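You operate a simulated robot arm through the tools that you are given. There is no shell and no other tool.

The job below is to be done with a simulated robot arm. You get a single attempt, and the scene is never put back.

JOB
Warm the green tube to the figure on its cap, then rack it.
Fine: use the heater well, stop at that figure, and turn the heater off.

Only the result counts: the job must be done as asked and must still hold three seconds after the hand-in. Knocking over, shifting, dropping, spilling or breaking anything else fails it. A push-on lid holds only when it is set on centred and level and pressed home; a screw cap is set on level and turned clockwise until tight.

ROBOT AND FRAMES
A 7-joint arm with a two-finger parallel gripper, fixed in place. Base frame: the origin is at the foot of the arm, x ahead of it, y to its left, z up. Readings come in m, degrees, newtons and seconds.
Its first joint turns from -166.0 to 166.0 degrees. Payload 1.57 kg.
Tool frame: the origin (TCP) lies between the finger pads and is the grasp point; the fingertips stand 0.03 m ahead of it; z points along the fingers, y is the line along which they close. The gripper opens to 0.11 m. The fingers are 0.024 m wide and 0.012 m thick; the gripper's body (0.048 by 0.112 m) begins 0.078 m behind the TCP.
Orientation is that of the tool frame in the base frame, as a unit quaternion [x, y, z, w]. With the fingers straight down and closing along the base's y, the tool's x points along the base's -x, its y along +y and its z along -z.

CONTROLS
- The arm moves only by the tool send_rows. Its argument "plan" is a list of rows, each a list of 3 entries, a list of its own where there are three numbers: the shift along the tool's x, y, z in mm, then the turn, a rotation vector about the tool's x, y, z in degrees, then the gripper command, from -1 (fully open) to 1 (shut), values between in proportion. In form: [[[tx, ty, tz], [rx, ry, rz], grip], ...]. A call has 1 to 20 rows; each row shifts and turns the commanded pose from where the row before left it, along the tool's axes as they then stand. A row lasts 0.2 s, in which the tool goes at most 0.05 m and 8.6 degrees; a call with a longer step from one row to the next is refused whole, and so is a gripper value outside its range. A pose out of reach is approached as far as the arm can. The call stops where the force on the tool passes 40 N (or 10 N more than at its start, if that is more) or the arm is blocked; 0.2 s more then pass. Each finger travels about 0.108 m/s and halts on what it meets, pressing with about 36 N; the grip force reading is that of the motor and also rises with nothing between the fingers. The clock runs only during rows and for 0.2 s after the last one: add rows that do not move to give the fingers time. The reply holds the time, the measured pose of the TCP, the force on the tool along the base axes, the opening and the grip force, in the units named above and with some noise, with the torque about the TCP (base axes, N m) and any sound that the robot's microphone picked up, and new pictures: "views" is both (left out), scene, wrist or none.
- Cameras (640 x 400 px; columns grow to the right, rows downward): "scene" is fixed at [0.0507, -0.5003, 1.5753]; the picture's right is [0.29, -0.96, 0.00], its down [-0.60, -0.18, -0.78] and it looks along [0.75, 0.22, -0.63] (base axes); focal length 308 px, centre (320, 200). "wrist" rides on the gripper at [0.07, 0.016, -0.141] in the tool frame; the picture's right is [-0.23, 0.97, 0.00], its down [-0.86, -0.20, -0.48] and it looks along [-0.47, -0.11, 0.88] (tool axes); focal length 222 px, centre (320, 200). There is no depth. A picture from a camera that has moved, and an enlarged one, comes with that camera's place and axes in the base frame and with its lens.
- slide_trunk(by): slides the trunk up (or, below 0, down) by that many m; the arm rides with it, the base frame stays. It gives what a move gives, with no picture.
- inspect(camera, box): a new picture of the part [left, top, right, bottom] of that camera's present view, enlarged. The clock stands still meanwhile.
- sign_off(): hands the job in; it is judged then, once.

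Nothing tells you positions but the pictures and the camera data. Unless the task says otherwise, let go and move clear before handing in.

The tools are called after "Emit:" by a JSON object that holds its "method" and its "body". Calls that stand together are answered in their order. send_rows: Moves the arm, as the interface text tells. Its arguments: {"type":"object","properties":{"plan":{"type":"array","items":{"type":"array"}},"views":{"type":"string","enum":["both","scene","wrist","none"]}},"required":["plan"]} The other tools are called the same way: slide_trunk (by) slides the trunk up or down; inspect (camera, box) takes an enlarged picture of a part of a camera's view; sign_off () hands the job in.

At the start:

```text
t: 0.0
ee_pos: [0.5276, -0.1694, 1.2515]
ee_rot: [0.0, 1.0, 0.0, -0.001]
wrist_force: [0.0, 0.1, -0.7]
ft_torque: [0.01, -0.02, -0.06]
grip_width: 0.1101
gripper_force: 0.0
trunk travel left (down, up): [-0.5, 0.11]
```

scene: 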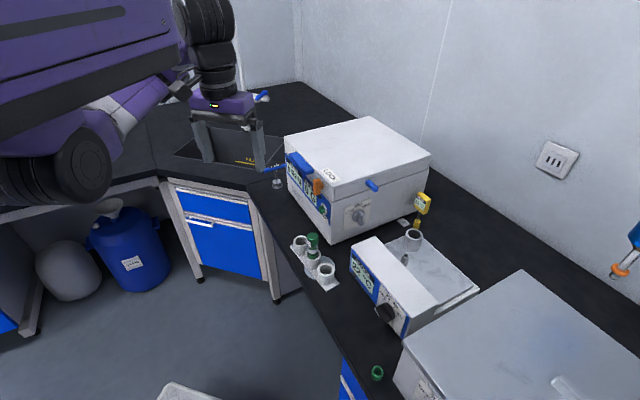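
wrist: 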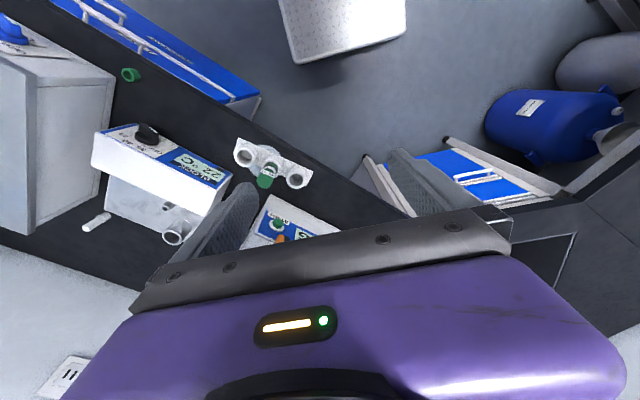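

I see a bench with a rack holding a green-capped tube, a heater/bath unit with a dial and display, a yellow item, and a loose green ring. I'll take enlarged pictures before moving anything.

Emit:
{"method": "inspect", "body": {"camera": "scene", "box": [260, 210, 360, 310]}}

Emit:
{"method": "inspect", "body": {"camera": "scene", "box": [340, 180, 490, 340]}}

Emit:
{"method": "inspect", "body": {"camera": "wrist", "box": [80, 110, 330, 260]}}

Emit:
{"method": "inspect", "body": {"camera": "scene", "box": [260, 110, 440, 250]}}

Emit:
{"method": "inspect", "body": {"camera": "wrist", "box": [220, 130, 320, 200]}}

```text
4.00 times, centred on (310, 260) of scene
camera zoom: at [0.0507, -0.5003, 1.5753], right [0.29, -0.96, 0.0], down [-0.6, -0.18, -0.78], along [0.75, 0.22, -0.63], focal length 1233 px, centre (360, -40)
```

zoom: 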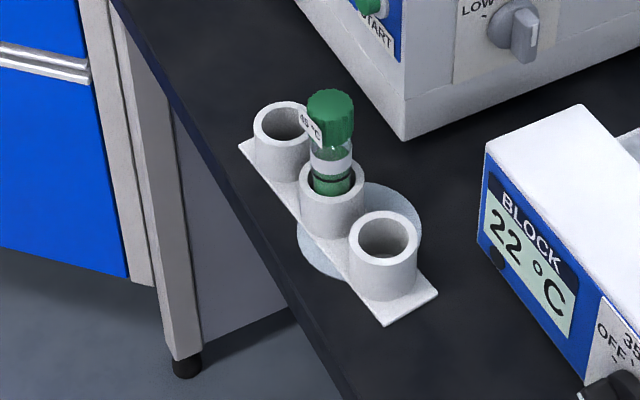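

```text
2.50 times, centred on (415, 260) of scene
camera zoom: at [0.0507, -0.5003, 1.5753], right [0.29, -0.96, 0.0], down [-0.6, -0.18, -0.78], along [0.75, 0.22, -0.63], focal length 771 px, centre (82, 50)
```

zoom: 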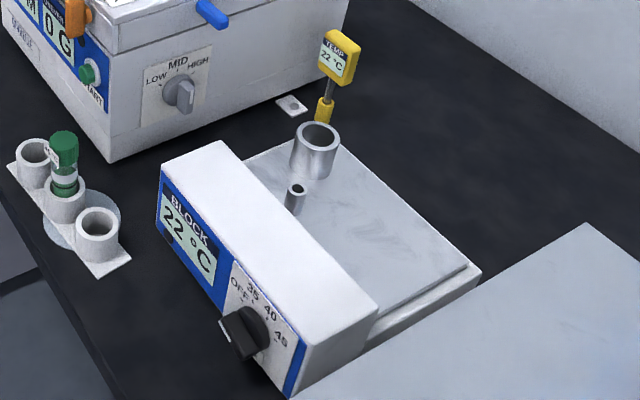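

```text
2.56 times, centred on (205, 185) of wrist
camera zoom: at [0.4584, -0.1541, 1.3937], right [0.23, 0.97, 0.0], down [0.86, -0.2, 0.48], along [0.47, -0.11, -0.88], focal length 569 px, centre (614, 238)
```

zoom: 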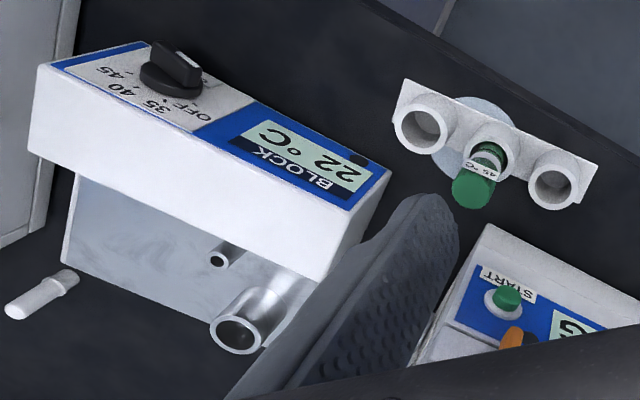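

```text
2.86 times, centred on (350, 180) of scene
camera zoom: at [0.0507, -0.5003, 1.5753], right [0.29, -0.96, 0.0], down [-0.6, -0.18, -0.78], along [0.75, 0.22, -0.63], focal length 881 px, centre (234, 257)
```

zoom: 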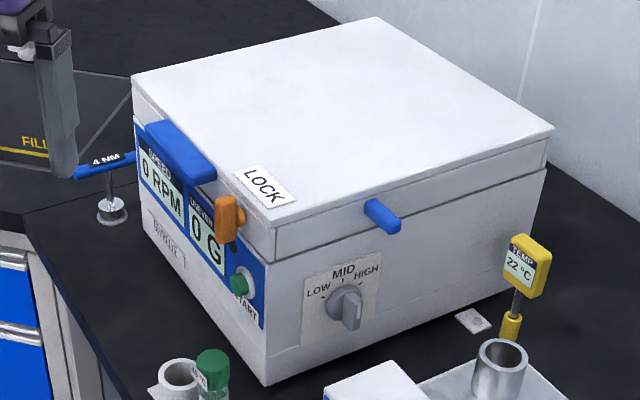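

```text
5.71 times, centred on (270, 165) of wrist
camera zoom: at [0.4584, -0.1541, 1.3937], right [0.23, 0.97, 0.0], down [0.86, -0.2, 0.48], along [0.47, -0.11, -0.88], focal length 1269 px, centre (606, 400)
```

zoom: 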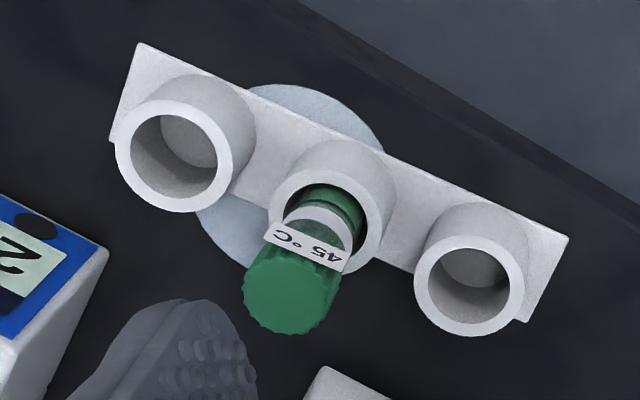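

The cap label reads "45 °C". The block heater shows 22 °C with a dial marked OFF/35/40/45. I'll look closer at the dial, the well, the thermometer and the loose green ring.

Emit:
{"method": "inspect", "body": {"camera": "scene", "box": [350, 270, 420, 340]}}

Emit:
{"method": "inspect", "body": {"camera": "scene", "box": [390, 185, 440, 275]}}

Emit:
{"method": "inspect", "body": {"camera": "wrist", "box": [120, 110, 200, 170]}}

Emit:
{"method": "inspect", "body": {"camera": "wrist", "box": [60, 170, 220, 270]}}

Emit:
{"method": "inspect", "body": {"camera": "scene", "box": [350, 340, 430, 400]}}

Emit:
{"method": "inspect", "body": {"camera": "scene", "box": [280, 220, 350, 300]}}

```text
5.71 times, centred on (385, 305) of scene
camera zoom: at [0.0507, -0.5003, 1.5753], right [0.29, -0.96, 0.0], down [-0.6, -0.18, -0.78], along [0.75, 0.22, -0.63], focal length 1761 px, centre (-51, -400)
```

zoom: 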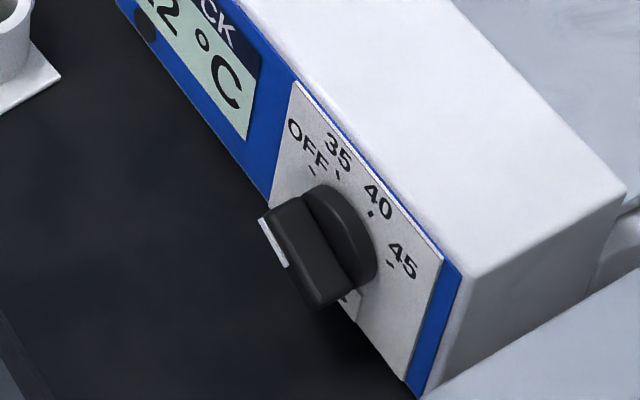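

```text
4.44 times, centred on (415, 230) of scene
camera zoom: at [0.0507, -0.5003, 1.5753], right [0.29, -0.96, 0.0], down [-0.6, -0.18, -0.78], along [0.75, 0.22, -0.63], focal length 1370 px, centre (-102, 67)
```

zoom: 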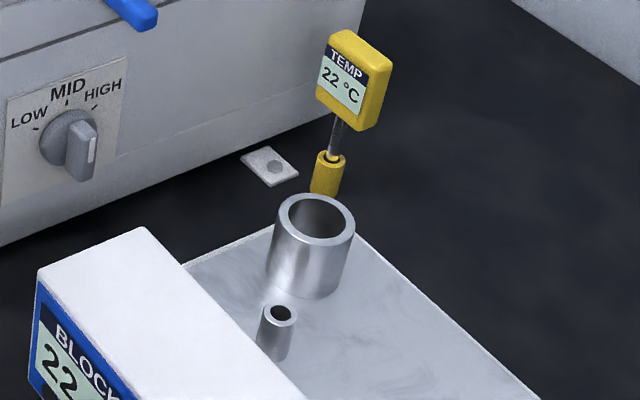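

```text
6.67 times, centred on (160, 140) of wrist
camera zoom: at [0.4584, -0.1541, 1.3937], right [0.23, 0.97, 0.0], down [0.86, -0.2, 0.48], along [0.47, -0.11, -0.88], focal length 1481 px, centre (1387, 600)
```

zoom: 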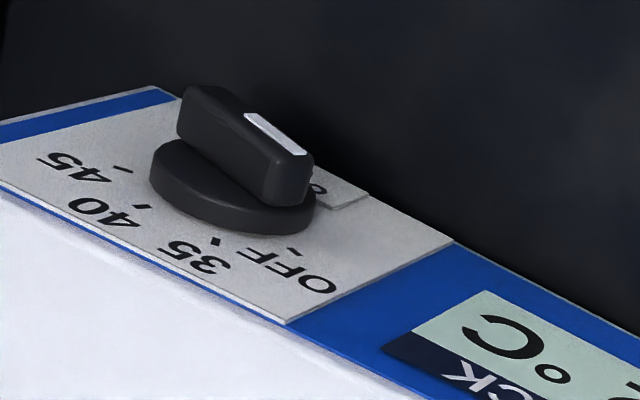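

```text
4.00 times, centred on (140, 220) of wrist
camera zoom: at [0.4584, -0.1541, 1.3937], right [0.23, 0.97, 0.0], down [0.86, -0.2, 0.48], along [0.47, -0.11, -0.88], focal length 888 px, centre (1040, 120)
```

zoom: 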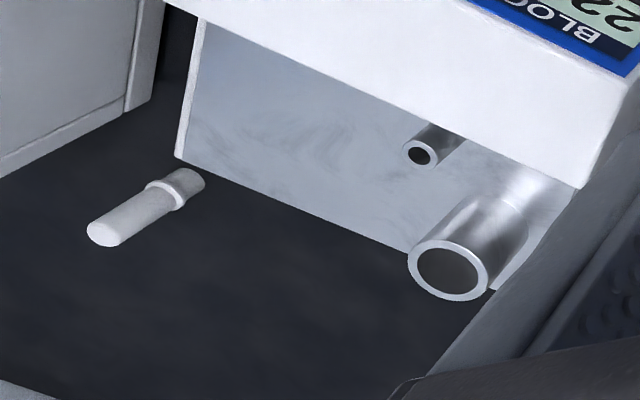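

```text
6.67 times, centred on (390, 370) of scene
camera zoom: at [0.0507, -0.5003, 1.5753], right [0.29, -0.96, 0.0], down [-0.6, -0.18, -0.78], along [0.75, 0.22, -0.63], focal length 2055 px, centre (-147, -933)
```

zoom: 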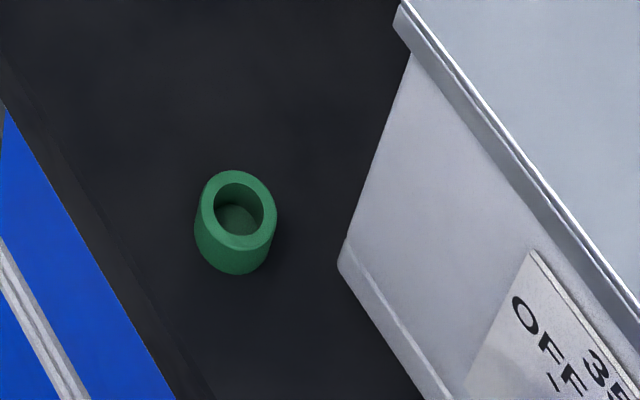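

```text
5.00 times, centred on (315, 260) of scene
camera zoom: at [0.0507, -0.5003, 1.5753], right [0.29, -0.96, 0.0], down [-0.6, -0.18, -0.78], along [0.75, 0.22, -0.63], focal length 1541 px, centre (345, -100)
```

zoom: 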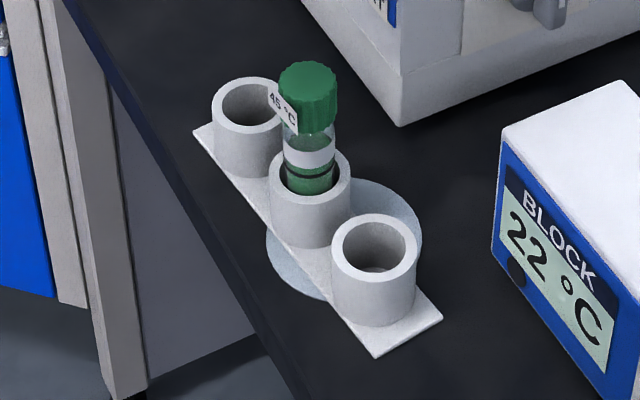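

The tube is in the middle rack socket at about (0.615, -0.31), cap top z≈0.966. The heater well mouth is at about (0.706, -0.577, 0.967) and the dial is near (0.48, -0.54, 0.92) on a vertical panel facing (-x,+y). I'll turn the tool 45° and move over to look at the dial up close.

Emit:
{"method": "send_rows", "body": {"plan": [[[0, 0, 0], [0, 0, 7.5], -1], [[0, 0, 0], [0, 0, 7.5], -1], [[0, 0, 0], [0, 0, 7.5], -1], [[0, 0, 0], [0, 0, 7.5], -1], [[0, 0, 0], [0, 0, 7.5], -1], [[0, 0, 0], [0, 0, 7.5], -1], [[-13.5, -36, 19], [0, 0, 0], -1], [[-13.5, -36, 19], [0, 0, 0], -1], [[-13.5, -36, 19], [0, 0, 0], -1], [[-13.5, -36, 19], [0, 0, 0], -1], [[-13.5, -36, 19], [0, 0, 0], -1], [[-13.5, -36, 19], [0, 0, 0], -1], [[-13.5, -36, 19], [0, 0, 0], -1], [[-13.5, -36, 19], [0, 0, 0], -1], [[0, 0, 0], [0, 0, 0], -1], [[0, 0, 0], [0, 0, 0], -1]]}}

```text
t: 3.4
ee_pos: [0.3988, -0.4489, 1.1008]
ee_rot: [0.383, 0.924, 0.0, 0.0]
wrist_force: [-1.1, 0.6, -0.4]
ft_torque: [-0.01, -0.03, 0.0]
grip_width: 0.1098
gripper_force: 0.0
trunk travel left (down, up): [-0.5, 0.11]
camera wrist: at [0.3615, -0.3901, 1.2425], right [0.85, 0.53, 0.0], down [0.46, -0.75, 0.48], along [0.25, -0.41, -0.88], focal length 222 px, centre (320, 200)
```

scene: 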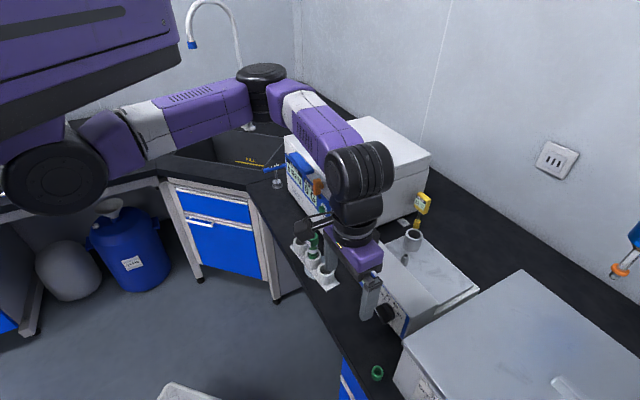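
wrist: 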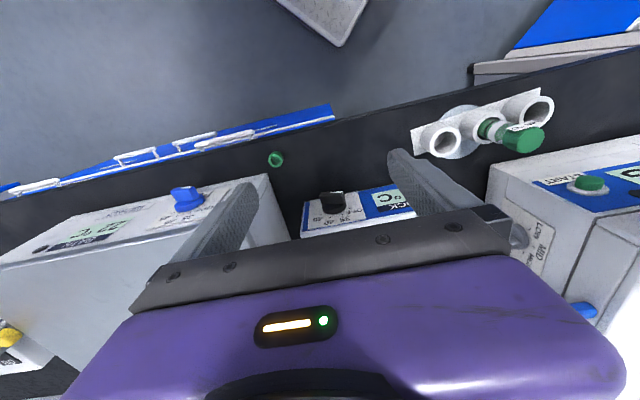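

The arm works in this pose and the dial is visible between the fingers. I'll zoom in on the dial, the block display, the tube and the neighbouring device.

Emit:
{"method": "inspect", "body": {"camera": "wrist", "box": [295, 175, 425, 245]}}

Emit:
{"method": "inspect", "body": {"camera": "wrist", "box": [410, 80, 560, 170]}}

Emit:
{"method": "inspect", "body": {"camera": "wrist", "box": [0, 160, 240, 300]}}

Emit:
{"method": "inspect", "body": {"camera": "scene", "box": [220, 60, 460, 300]}}

```text
4.92 times, centred on (360, 210) of wrist
camera zoom: at [0.3615, -0.3901, 1.2425], right [0.85, 0.53, 0.0], down [0.46, -0.75, 0.48], along [0.25, -0.41, -0.88], focal length 1094 px, centre (123, 151)
```

zoom: 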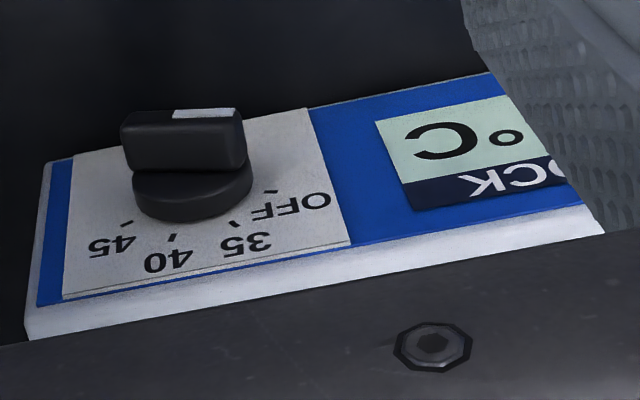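

```text
4.27 times, centred on (485, 125) of wrist
camera zoom: at [0.3615, -0.3901, 1.2425], right [0.85, 0.53, 0.0], down [0.46, -0.75, 0.48], along [0.25, -0.41, -0.88], focal length 948 px, centre (-384, 520)
```

zoom: 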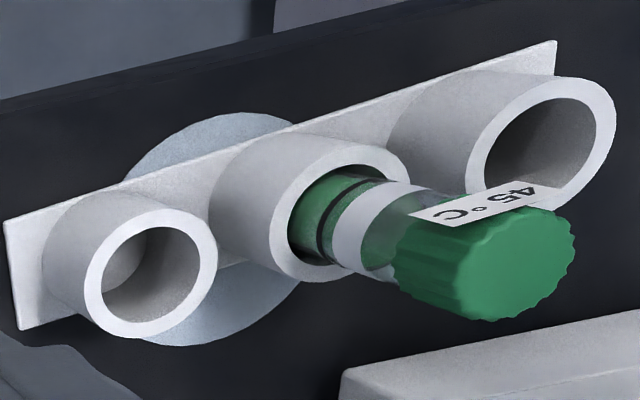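

```text
2.67 times, centred on (120, 230) of wrist
camera zoom: at [0.3615, -0.3901, 1.2425], right [0.85, 0.53, 0.0], down [0.46, -0.75, 0.48], along [0.25, -0.41, -0.88], focal length 592 px, centre (853, 120)
```

zoom: 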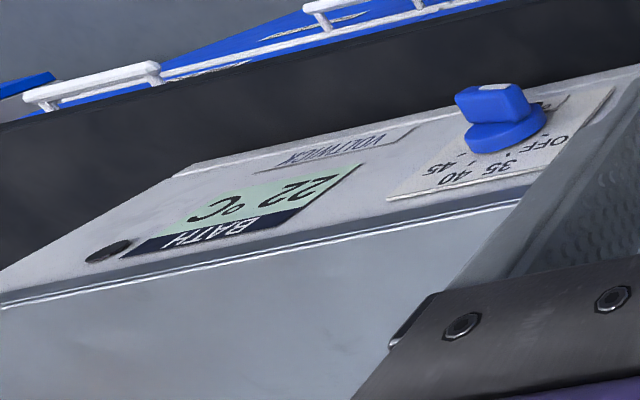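

```text
1.67 times, centred on (340, 180) of scene
camera zoom: at [0.0507, -0.5003, 1.5753], right [0.29, -0.96, 0.0], down [-0.6, -0.18, -0.78], along [0.75, 0.22, -0.63], focal length 514 px, centre (287, 233)
```

zoom: 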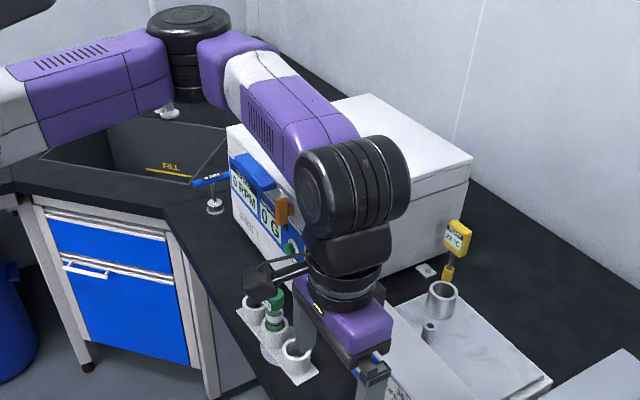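

The dial has marks at roughly -75° (OFF), -25° (35), +25° (40) and +75° (45) from vertical, and the pointer stripe sits at OFF. I'll tilt the tool forward toward the panel in stages, well away from everything, to see whether a near-horizontal grip on the dial is workable.

Emit:
{"method": "send_rows", "body": {"plan": [[[0, 0, 0], [0, -7.5, 0], -1], [[0, 0, 0], [0, -7.5, 0], -1], [[0, 0, 0], [0, -7.5, 0], -1], [[0, 0, 0], [0, -7.5, 0], -1], [[0, 0, 0], [0, -7.5, 0], -1], [[0, 0, 0], [0, 0, 0], -1]]}}

```text
t: 4.8
ee_pos: [0.3999, -0.4484, 1.101]
ee_rot: [0.362, 0.874, -0.124, 0.298]
wrist_force: [0.6, -0.1, -0.1]
ft_torque: [-0.01, -0.01, 0.03]
grip_width: 0.11
gripper_force: 0.0
trunk travel left (down, up): [-0.5, 0.11]
camera wrist: at [0.3119, -0.3389, 1.1705], right [0.82, 0.56, 0.14], down [0.13, -0.41, 0.9], along [0.56, -0.72, -0.41], focal length 222 px, centre (320, 200)
```

scene: 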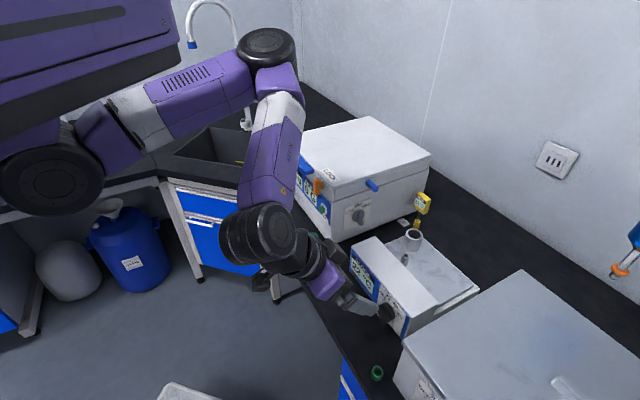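
wrist: 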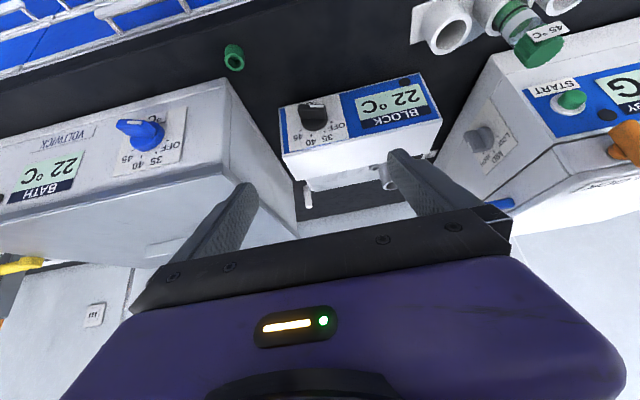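

The tilt works and the elbow stays clear. I'll take a zoomed look at the dial from here and keep tilting.

Emit:
{"method": "inspect", "body": {"camera": "wrist", "box": [270, 65, 450, 185]}}

Emit:
{"method": "send_rows", "body": {"plan": [[[0, 0, 0], [0, -7.5, 0], -1], [[0, 0, 0], [0, -7.5, 0], -1], [[0, 0, 0], [0, -7.5, 0], -1], [[0, 0, 0], [0, -7.5, 0], -1], [[0, 0, 0], [0, -7.5, 0], -1], [[0, 0, 0], [0, 0, 0], -1]]}}

```text
3.33 times, centred on (360, 125) of wrist
camera zoom: at [0.3119, -0.3389, 1.1705], right [0.82, 0.56, 0.14], down [0.13, -0.41, 0.9], along [0.56, -0.72, -0.41], focal length 740 px, centre (187, 450)
```

zoom: 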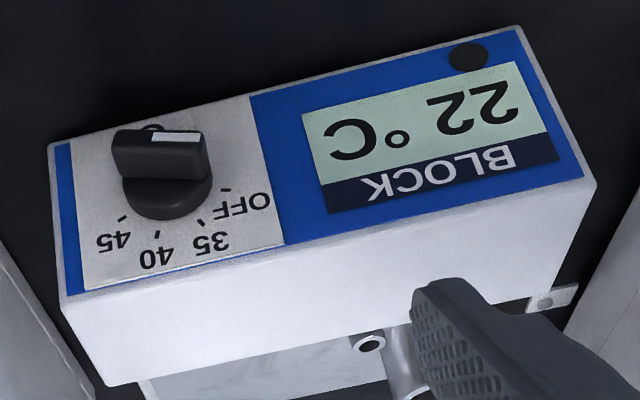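

```text
t: 6.2
ee_pos: [0.4004, -0.4485, 1.1003]
ee_rot: [0.304, 0.732, -0.235, 0.562]
wrist_force: [0.1, 0.3, -0.1]
ft_torque: [0.0, 0.03, 0.02]
grip_width: 0.1098
gripper_force: 0.0
trunk travel left (down, up): [-0.5, 0.11]
camera wrist: at [0.3033, -0.3298, 1.0698], right [0.73, 0.65, 0.22], down [-0.31, 0.03, 0.95], along [0.61, -0.76, 0.22], focal length 222 px, centre (320, 200)
```

scene: 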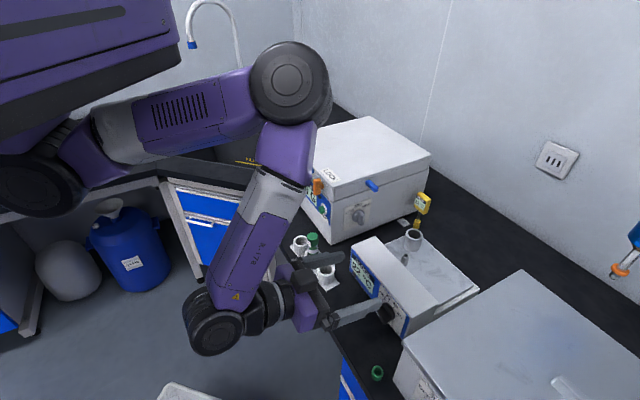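
wrist: 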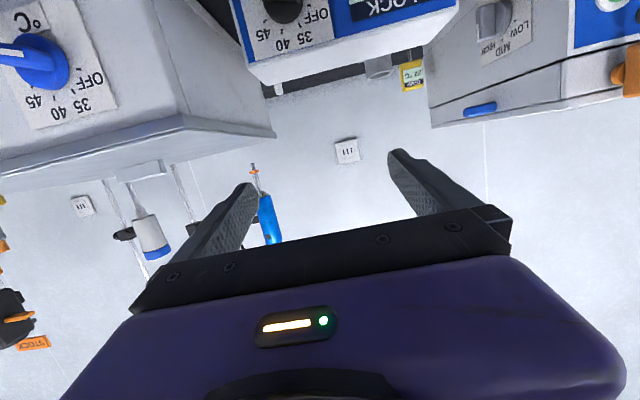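

The near-horizontal pose works, with the tool 15° below level and facing the panel. Knob axis is estimated at f≈0.728 (into-panel coordinate), l≈-0.040, z≈0.915. Now I'll roll -75° so the fingers straddle the dial's bar, still at stand-off.

Emit:
{"method": "send_rows", "body": {"plan": [[[0, 0, 0], [0, 0, -7.5], -1], [[0, 0, 0], [0, 0, -7.5], -1], [[0, 0, 0], [0, 0, -7.5], -1], [[0, 0, 0], [0, 0, -7.5], -1], [[0, 0, 0], [0, 0, -7.5], -1], [[0, 0, 0], [0, 0, -7.5], -1], [[0, 0, 0], [0, 0, -7.5], -1], [[0, 0, 0], [0, 0, -7.5], -1], [[0, 0, 0], [0, 0, -7.5], 0.2], [[0, 0, 0], [0, 0, -7.5], 0.2], [[0, 0, 0], [0, 0, 0], 0.2], [[0, 0, 0], [0, 0, 0], 0.2]]}}

```text
t: 8.8
ee_pos: [0.4, -0.4492, 1.1002]
ee_rot: [-0.206, 0.766, -0.527, 0.304]
wrist_force: [-0.2, -0.4, 0.0]
ft_torque: [-0.02, 0.0, -0.01]
grip_width: 0.0442
gripper_force: 0.0
trunk travel left (down, up): [-0.5, 0.11]
camera wrist: at [0.2529, -0.3927, 1.1047], right [0.17, 0.49, -0.85], down [0.3, 0.8, 0.52], along [0.94, -0.34, -0.01], focal length 222 px, centre (320, 200)
```

scene: 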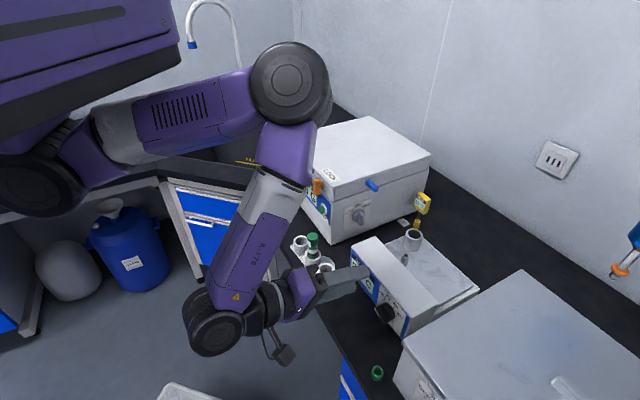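
wrist: 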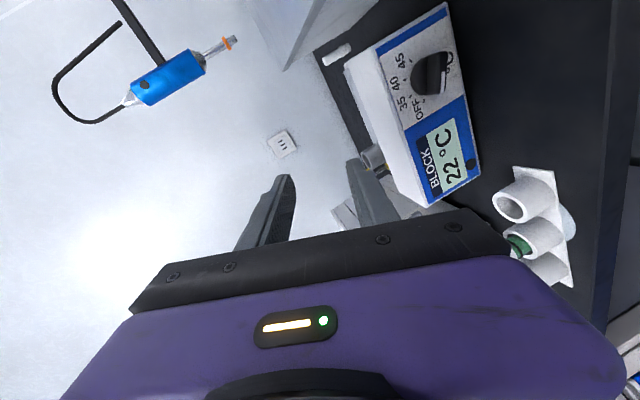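

The -75° roll is fine. Before touching the dial I'll check in free air that a full +150° roll is reachable.

Emit:
{"method": "send_rows", "body": {"plan": [[[0, 0, 0], [0, 0, 7.5], 0.2], [[0, 0, 0], [0, 0, 7.5], 0.2], [[0, 0, 0], [0, 0, 7.5], 0.2], [[0, 0, 0], [0, 0, 7.5], 0.2], [[0, 0, 0], [0, 0, 7.5], 0.2], [[0, 0, 0], [0, 0, 7.5], 0.2], [[0, 0, 0], [0, 0, 7.5], 0.2], [[0, 0, 0], [0, 0, 7.5], 0.2], [[0, 0, 0], [0, 0, 7.5], 0.2], [[0, 0, 0], [0, 0, 7.5], 0.2], [[0, 0, 0], [0, 0, 7.5], 0.2], [[0, 0, 0], [0, 0, 7.5], 0.2], [[0, 0, 0], [0, 0, 7.5], 0.2], [[0, 0, 0], [0, 0, 7.5], 0.2], [[0, 0, 0], [0, 0, 7.5], 0.2], [[0, 0, 0], [0, 0, 7.5], 0.2], [[0, 0, 0], [0, 0, 7.5], 0.2], [[0, 0, 0], [0, 0, 7.5], 0.2], [[0, 0, 0], [0, 0, 7.5], 0.2], [[0, 0, 0], [0, 0, 7.5], 0.2]]}}

```text
t: 13.0
ee_pos: [0.4011, -0.4495, 1.1007]
ee_rot: [0.687, 0.395, 0.159, 0.588]
wrist_force: [-1.1, 0.8, 0.1]
ft_torque: [0.0, -0.02, 0.01]
grip_width: 0.0441
gripper_force: 0.0
trunk travel left (down, up): [-0.5, 0.11]
camera wrist: at [0.3544, -0.3032, 1.1352], right [0.2, -0.16, 0.97], down [-0.94, -0.3, 0.15], along [0.26, -0.94, -0.21], focal length 222 px, centre (320, 200)
```

scene: 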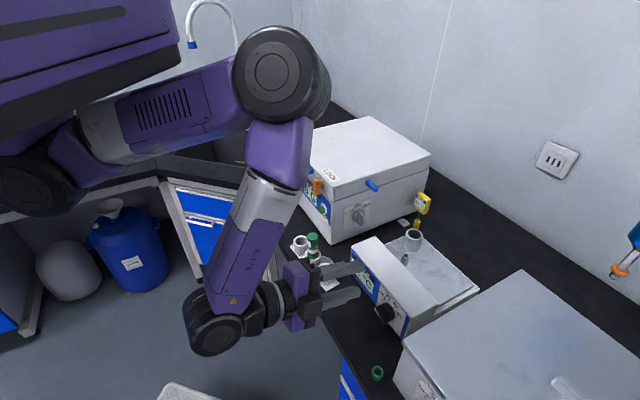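
wrist: 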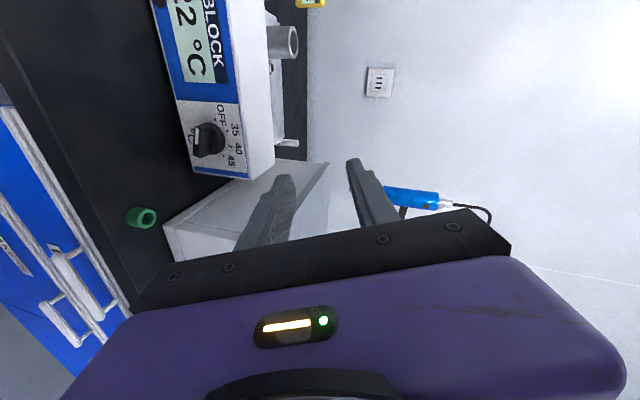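

The full roll range is reachable. I'll use this side view for another position fix on the dial.

Emit:
{"method": "inspect", "body": {"camera": "wrist", "box": [150, 80, 270, 190]}}

```text
3.64 times, centred on (210, 135) of wrist
camera zoom: at [0.3544, -0.3032, 1.1352], right [0.2, -0.16, 0.97], down [-0.94, -0.3, 0.15], along [0.26, -0.94, -0.21], focal length 808 px, centre (720, 436)
```

zoom: 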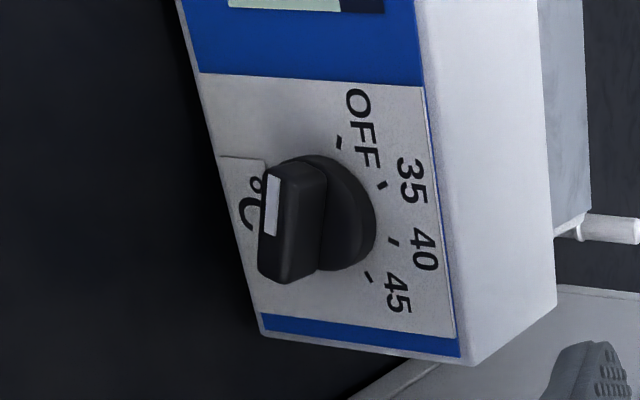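

The dial geometry now agrees across views: axis at l≈-0.040, z≈0.913, bar face at f≈0.697, and the pointer is about 68° left of vertical. I'll roll back to -67.5° and then lower to a stand-off in front of the dial.

Emit:
{"method": "send_rows", "body": {"plan": [[[0, 0, 0], [0, 0, -7.5], 0.2], [[0, 0, 0], [0, 0, -7.5], 0.2], [[0, 0, 0], [0, 0, -7.5], 0.2], [[0, 0, 0], [0, 0, -7.5], 0.2], [[0, 0, 0], [0, 0, -7.5], 0.2], [[0, 0, 0], [0, 0, -7.5], 0.2], [[0, 0, 0], [0, 0, -7.5], 0.2], [[0, 0, 0], [0, 0, -7.5], 0.2], [[0, 0, 0], [0, 0, -7.5], 0.2], [[0, 0, 0], [0, 0, -7.5], 0.2], [[0, 0, 0], [0, 0, -7.5], 0.2], [[0, 0, 0], [0, 0, -7.5], 0.2], [[0, 0, 0], [0, 0, -7.5], 0.2], [[0, 0, 0], [0, 0, -7.5], 0.2], [[0, 0, 0], [0, 0, -7.5], 0.2], [[0, 0, 0], [0, 0, -7.5], 0.2], [[0, 0, 0], [0, 0, -7.5], 0.2], [[0, 0, 0], [0, 0, -7.5], 0.2], [[0, 0, 0], [0, 0, -7.5], 0.2]], "views": "none"}}

Emit:
{"method": "send_rows", "body": {"plan": [[[10.8, 23.6, 10.8], [0, 0, 0], 0.2], [[10.8, 23.6, 10.8], [0, 0, 0], 0.2], [[10.8, 23.6, 10.8], [0, 0, 0], 0.2], [[10.8, 23.6, 10.8], [0, 0, 0], 0.2], [[0, 0, 0], [0, 0, 0], 0.2]]}}

```text
t: 17.0
ee_pos: [0.3987, -0.448, 1.0997]
ee_rot: [-0.156, 0.778, -0.506, 0.338]
wrist_force: [-0.5, 0.7, -1.2]
ft_torque: [0.02, -0.01, 0.01]
grip_width: 0.044
gripper_force: 0.0
trunk travel left (down, up): [-0.5, 0.11]
```

```text
t: 18.2
ee_pos: [0.4089, -0.4634, 0.9887]
ee_rot: [-0.155, 0.779, -0.505, 0.337]
wrist_force: [1.0, -0.1, -0.3]
ft_torque: [0.01, 0.0, 0.03]
grip_width: 0.0439
gripper_force: 0.2
trunk travel left (down, up): [-0.5, 0.11]
camera wrist: at [0.2637, -0.4021, 0.986], right [0.26, 0.56, -0.78], down [0.27, 0.74, 0.62], along [0.93, -0.38, 0.04], focal length 222 px, centre (320, 200)
```

scene: 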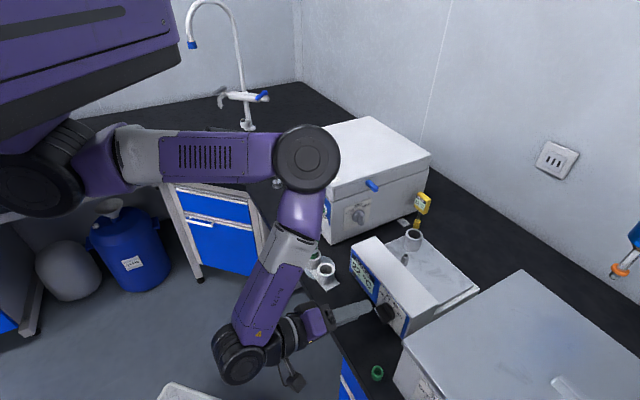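
wrist: 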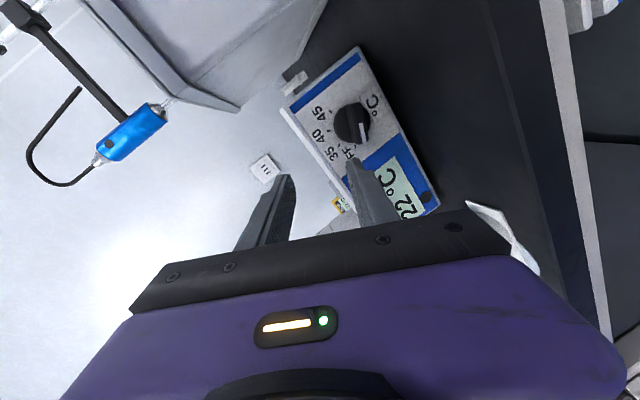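

The elbow comes down as the tool lowers, so I'm checking its clearance over the rack and centrifuge before going further.

Emit:
{"method": "inspect", "body": {"camera": "scene", "box": [220, 100, 420, 300]}}

Emit:
{"method": "inspect", "body": {"camera": "wrist", "box": [260, 30, 460, 230]}}

```text
2.00 times, centred on (320, 200) of scene
camera zoom: at [0.0507, -0.5003, 1.5753], right [0.29, -0.96, 0.0], down [-0.6, -0.18, -0.78], along [0.75, 0.22, -0.63], focal length 616 px, centre (320, 200)
```

zoom: 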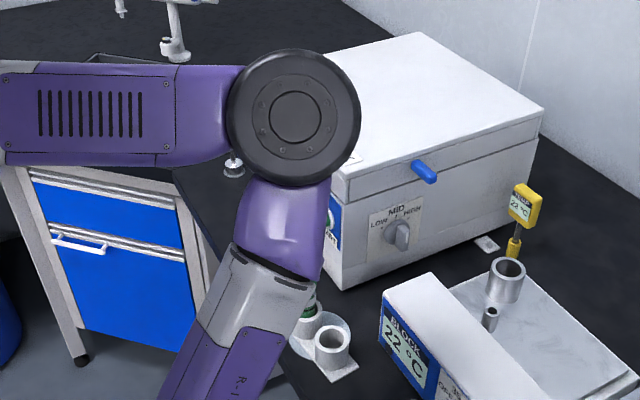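

```text
2.00 times, centred on (360, 130) of wrist
camera zoom: at [0.2637, -0.4021, 0.986], right [0.26, 0.56, -0.78], down [0.27, 0.74, 0.62], along [0.93, -0.38, 0.04], focal length 444 px, centre (240, 340)
```

zoom: 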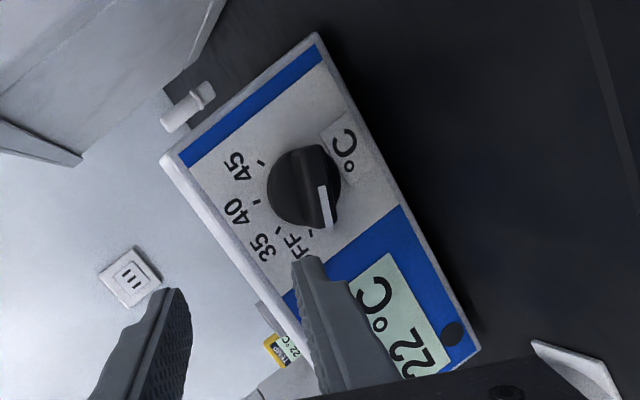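

The elbow is still well above the tube and centrifuge (I put its underside above 1.1 m). I'll finish lowering to the stand-off and check again.

Emit:
{"method": "send_rows", "body": {"plan": [[[7, 15.5, 7], [0, 0, 0], 0.2], [[7, 15.5, 7], [0, 0, 0], 0.2], [[7, 15.5, 7], [0, 0, 0], 0.2], [[0, 0, 0], [0, 0, 0], 0.2]]}}

Emit:
{"method": "inspect", "body": {"camera": "wrist", "box": [260, 30, 460, 230]}}

Emit:
{"method": "inspect", "body": {"camera": "scene", "box": [250, 200, 450, 400]}}

```text
t: 19.2
ee_pos: [0.4109, -0.4683, 0.9348]
ee_rot: [-0.155, 0.778, -0.506, 0.339]
wrist_force: [-0.8, 0.0, -0.4]
ft_torque: [0.03, -0.01, 0.05]
grip_width: 0.0441
gripper_force: 0.1
trunk travel left (down, up): [-0.5, 0.11]
camera wrist: at [0.2667, -0.407, 0.9313], right [0.26, 0.56, -0.79], down [0.27, 0.74, 0.62], along [0.93, -0.38, 0.04], focal length 222 px, centre (320, 200)
```

scene: 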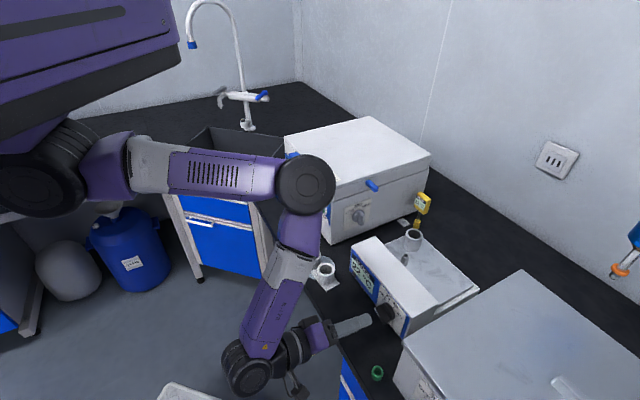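
wrist: 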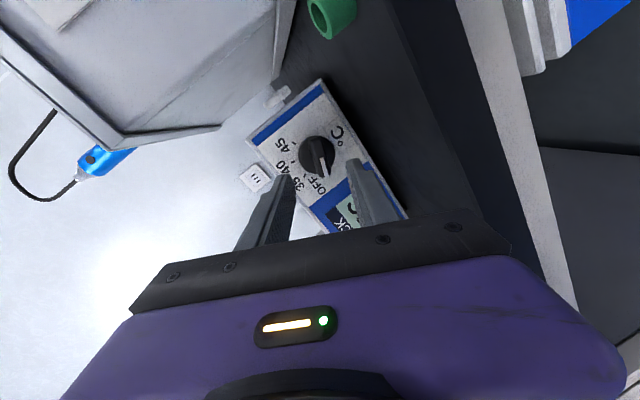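

```text
2.00 times, centred on (360, 130) of wrist
camera zoom: at [0.2667, -0.407, 0.9313], right [0.26, 0.56, -0.79], down [0.27, 0.74, 0.62], along [0.93, -0.38, 0.04], focal length 444 px, centre (240, 340)
```

zoom: 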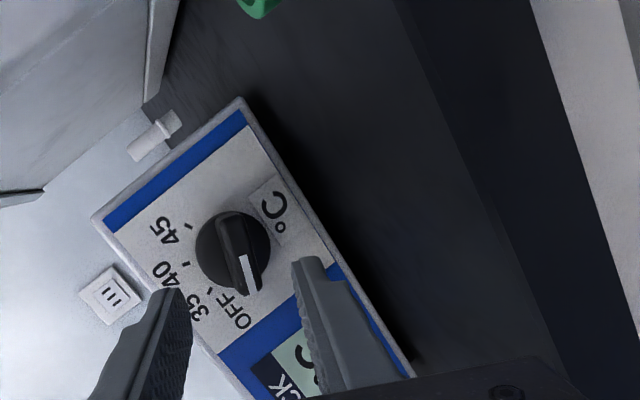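

```text
2.00 times, centred on (350, 300) of scene
camera zoom: at [0.0507, -0.5003, 1.5753], right [0.29, -0.96, 0.0], down [-0.6, -0.18, -0.78], along [0.75, 0.22, -0.63], focal length 616 px, centre (260, 0)
```

zoom: 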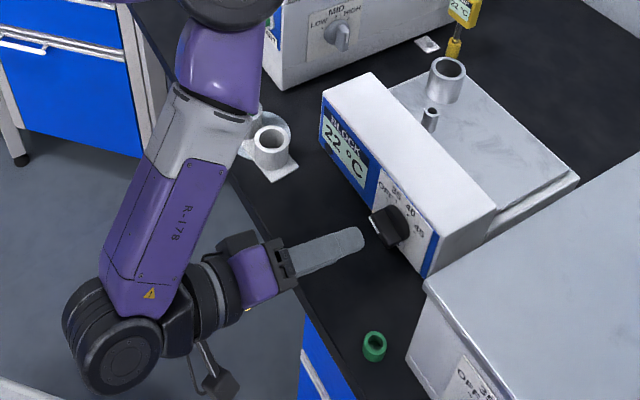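

Alignment looks right: the bar is centred between the open fingers. I'll move straight in 62 mm along the tool axis and then close on the bar.

Emit:
{"method": "send_rows", "body": {"plan": [[[0, 0, 12.5], [0, 0, 0], 0.2], [[0, 0, 12.5], [0, 0, 0], 0.2], [[0, 0, 12.5], [0, 0, 0], 0.2], [[0, 0, 12.5], [0, 0, 0], 0.2], [[0, 0, 12], [0, 0, 0], 0.2], [[0, 0, 0], [0, 0, 0], 0.2]]}}

Emit:
{"method": "inspect", "body": {"camera": "wrist", "box": [220, 80, 420, 230]}}

Emit:
{"method": "inspect", "body": {"camera": "scene", "box": [330, 260, 450, 360]}}

```text
t: 20.6
ee_pos: [0.4524, -0.5108, 0.9181]
ee_rot: [-0.156, 0.778, -0.505, 0.338]
wrist_force: [-4.3, 6.9, 3.5]
ft_torque: [-0.17, -0.17, 0.07]
grip_width: 0.0442
gripper_force: 0.0
trunk travel left (down, up): [-0.5, 0.11]
camera wrist: at [0.3074, -0.4498, 0.9145], right [0.26, 0.56, -0.78], down [0.27, 0.74, 0.62], along [0.93, -0.37, 0.04], focal length 222 px, centre (320, 200)
```

scene: 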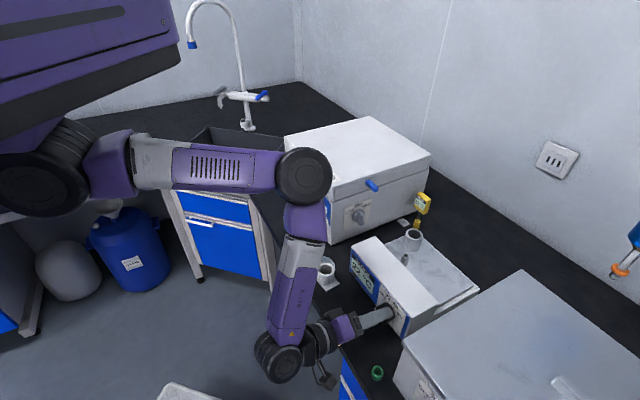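
wrist: 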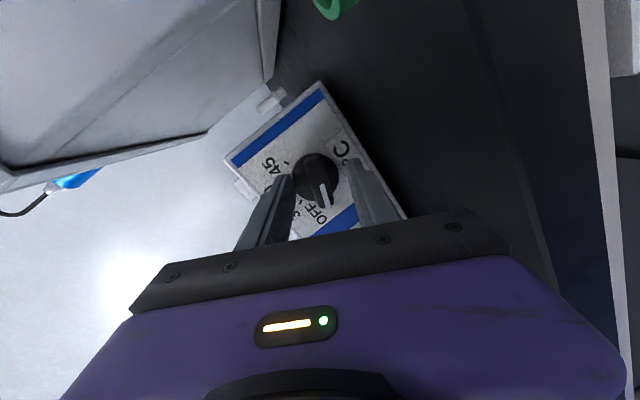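

```text
2.67 times, centred on (320, 155) of wrist
camera zoom: at [0.3074, -0.4498, 0.9145], right [0.26, 0.56, -0.78], down [0.27, 0.74, 0.62], along [0.93, -0.37, 0.04], focal length 592 px, centre (320, 320)
```

zoom: 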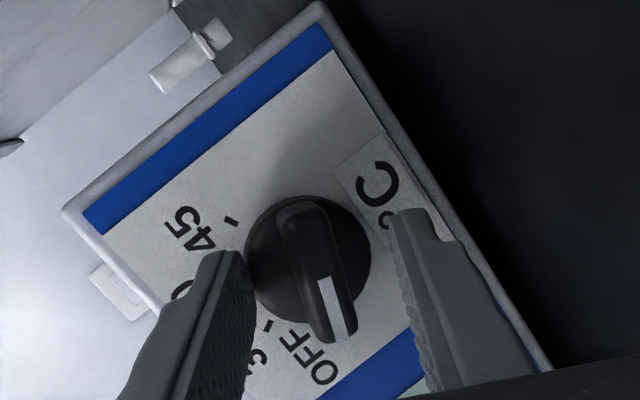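

```text
4.00 times, centred on (390, 310) of scene
camera zoom: at [0.0507, -0.5003, 1.5753], right [0.29, -0.96, 0.0], down [-0.6, -0.18, -0.78], along [0.75, 0.22, -0.63], focal length 1233 px, centre (40, -240)
```

zoom: 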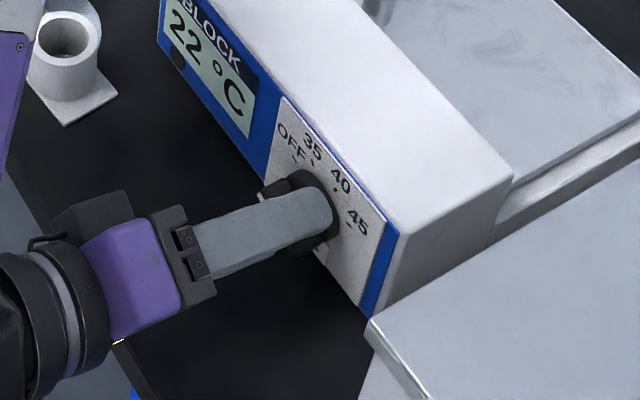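

The fingers straddle the bar with light contact (~9 N), probably a fingertip against the dial's disc. I'll back off 3 mm and close the grip.

Emit:
{"method": "send_rows", "body": {"plan": [[[0, 0, -3], [0, 0, 0], 0.2], [[0, 0, 0], [0, 0, 0], 0.6], [[0, 0, 0], [0, 0, 0], 1], [[0, 0, 0], [0, 0, 0], 1], [[0, 0, 0], [0, 0, 0], 1], [[0, 0, 0], [0, 0, 0], 1]], "views": "wrist"}}

Emit:
{"method": "inspect", "body": {"camera": "wrist", "box": [220, 80, 420, 230]}}

```text
t: 22.0
ee_pos: [0.4515, -0.51, 0.9196]
ee_rot: [-0.156, 0.778, -0.506, 0.338]
wrist_force: [2.0, -2.5, 1.8]
ft_torque: [-0.36, -0.3, -0.12]
grip_width: 0.0171
gripper_force: 32.3
trunk travel left (down, up): [-0.5, 0.11]
camera wrist: at [0.3064, -0.4486, 0.9153], right [0.26, 0.56, -0.79], down [0.27, 0.74, 0.62], along [0.93, -0.37, 0.04], focal length 222 px, centre (320, 200)
```

wrist: 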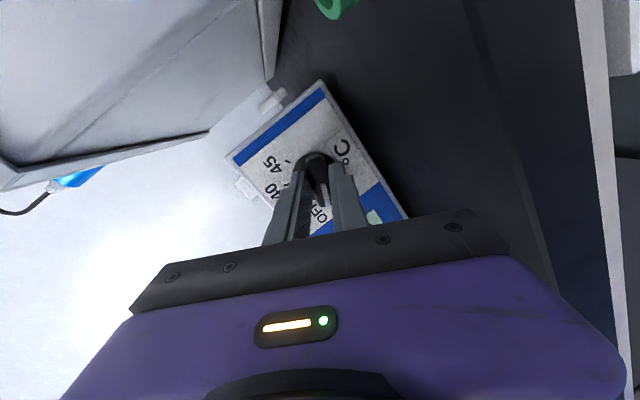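

```text
2.67 times, centred on (320, 155) of wrist
camera zoom: at [0.3064, -0.4486, 0.9153], right [0.26, 0.56, -0.79], down [0.27, 0.74, 0.62], along [0.93, -0.37, 0.04], focal length 592 px, centre (320, 320)
```

zoom: 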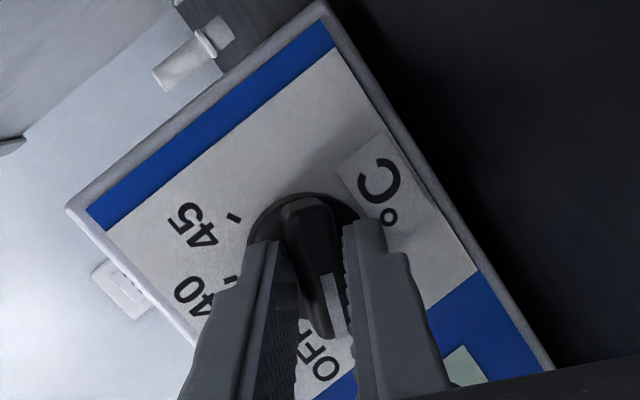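

Gripped at 17 mm width with only small side loads. I'll turn clockwise 45° first and check the result.

Emit:
{"method": "send_rows", "body": {"plan": [[[0, 0, 0], [0, 0, 5], 1], [[0, 0, 0], [0, 0, 5], 1], [[0, 0, 0], [0, 0, 5], 1], [[0, 0, 0], [0, 0, 5], 1], [[0, 0, 0], [0, 0, 5], 1], [[0, 0, 0], [0, 0, 5], 1], [[0, 0, 0], [0, 0, 5], 1], [[0, 0, 0], [0, 0, 5], 1], [[0, 0, 0], [0, 0, 5], 1], [[0, 0, 0], [0, 0, 0], 1]]}}

Emit:
{"method": "inspect", "body": {"camera": "wrist", "box": [220, 80, 420, 230]}}

Emit:
{"method": "inspect", "body": {"camera": "scene", "box": [330, 230, 450, 360]}}

```text
t: 24.2
ee_pos: [0.4512, -0.5085, 0.9178]
ee_rot: [0.154, 0.779, -0.335, 0.506]
wrist_force: [-12.4, 19.4, -4.7]
ft_torque: [-0.13, -0.04, -0.21]
grip_width: 0.0152
gripper_force: 31.1
trunk travel left (down, up): [-0.5, 0.11]
camera wrist: at [0.334, -0.4087, 0.8877], right [0.67, 0.73, -0.16], down [-0.07, 0.27, 0.96], along [0.74, -0.63, 0.23], focal length 222 px, centre (320, 200)
```

scene: 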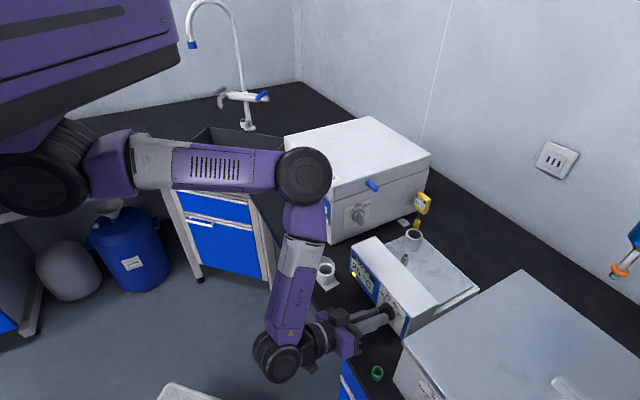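
wrist: 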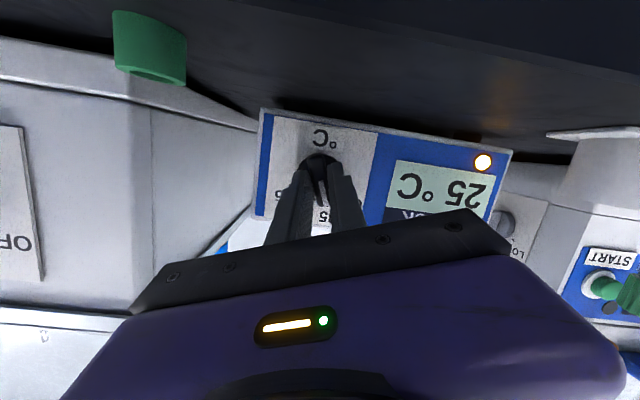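

```text
2.67 times, centred on (320, 155) of wrist
camera zoom: at [0.334, -0.4087, 0.8877], right [0.67, 0.73, -0.16], down [-0.07, 0.27, 0.96], along [0.74, -0.63, 0.23], focal length 592 px, centre (320, 320)
```

zoom: 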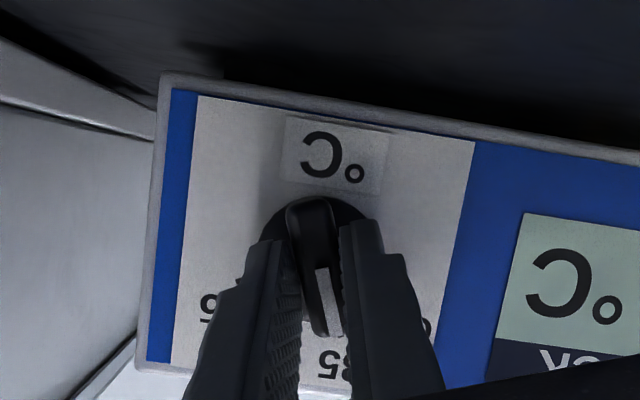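

```text
3.08 times, centred on (390, 295) of scene
camera zoom: at [0.0507, -0.5003, 1.5753], right [0.29, -0.96, 0.0], down [-0.6, -0.18, -0.78], along [0.75, 0.22, -0.63], focal length 948 px, centre (105, -92)
```

zoom: 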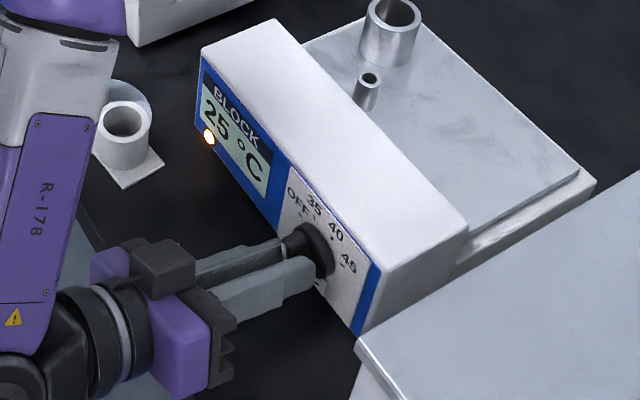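

The heater is on (orange LED, block at 25 °C) and the pointer is near 35. There's about 23 N of axial push on the disc, so I'll ease back 2 mm while continuing clockwise toward 45.

Emit:
{"method": "send_rows", "body": {"plan": [[[0, 0, -1], [0, 0, 5], 1], [[0, 0, -1], [0, 0, 5], 1], [[0, 0, 0], [0, 0, 5], 1], [[0, 0, 0], [0, 0, 5], 1], [[0, 0, 0], [0, 0, 5], 1], [[0, 0, 0], [0, 0, 5], 1], [[0, 0, 0], [0, 0, 5], 1], [[0, 0, 0], [0, 0, 5], 1], [[0, 0, 0], [0, 0, 5], 1], [[0, 0, 0], [0, 0, 0], 1]]}}

Emit:
{"method": "inspect", "body": {"camera": "wrist", "box": [220, 80, 420, 230]}}

```text
t: 26.4
ee_pos: [0.4515, -0.5079, 0.919]
ee_rot: [0.44, 0.66, -0.118, 0.598]
wrist_force: [8.8, 0.1, -10.5]
ft_torque: [0.32, 0.23, 0.66]
grip_width: 0.0153
gripper_force: 30.6
trunk travel left (down, up): [-0.5, 0.11]
camera wrist: at [0.3739, -0.3728, 0.9005], right [0.68, 0.47, 0.56], down [-0.56, -0.17, 0.81], along [0.48, -0.87, 0.15], focal length 222 px, centre (320, 200)
```

scene: 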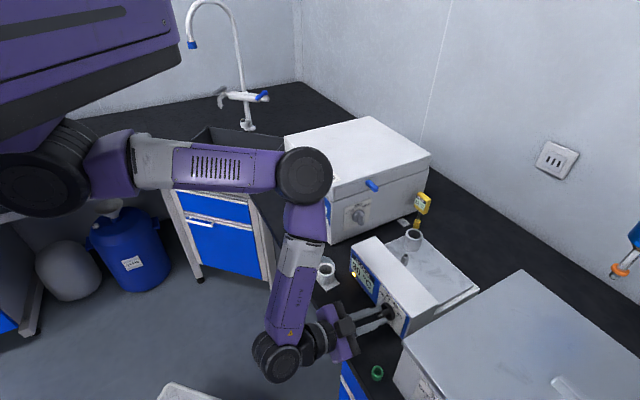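
wrist: 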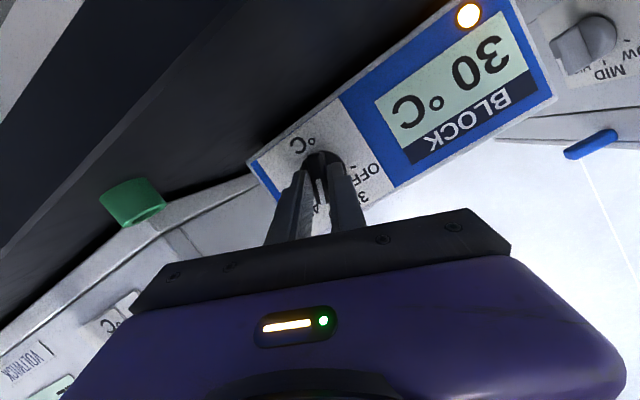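

```text
2.67 times, centred on (320, 155) of wrist
camera zoom: at [0.3739, -0.3728, 0.9005], right [0.68, 0.47, 0.56], down [-0.56, -0.17, 0.81], along [0.48, -0.87, 0.15], focal length 592 px, centre (320, 320)
```

zoom: 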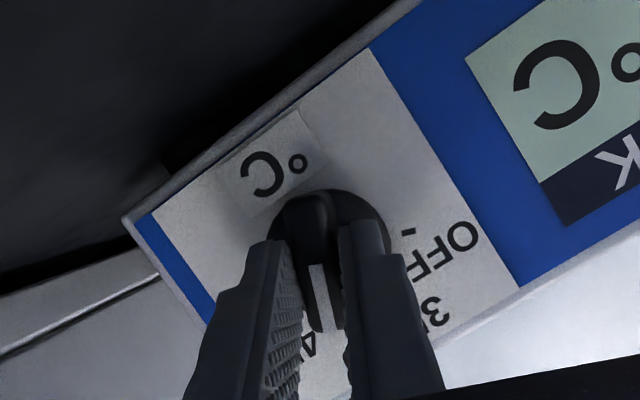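

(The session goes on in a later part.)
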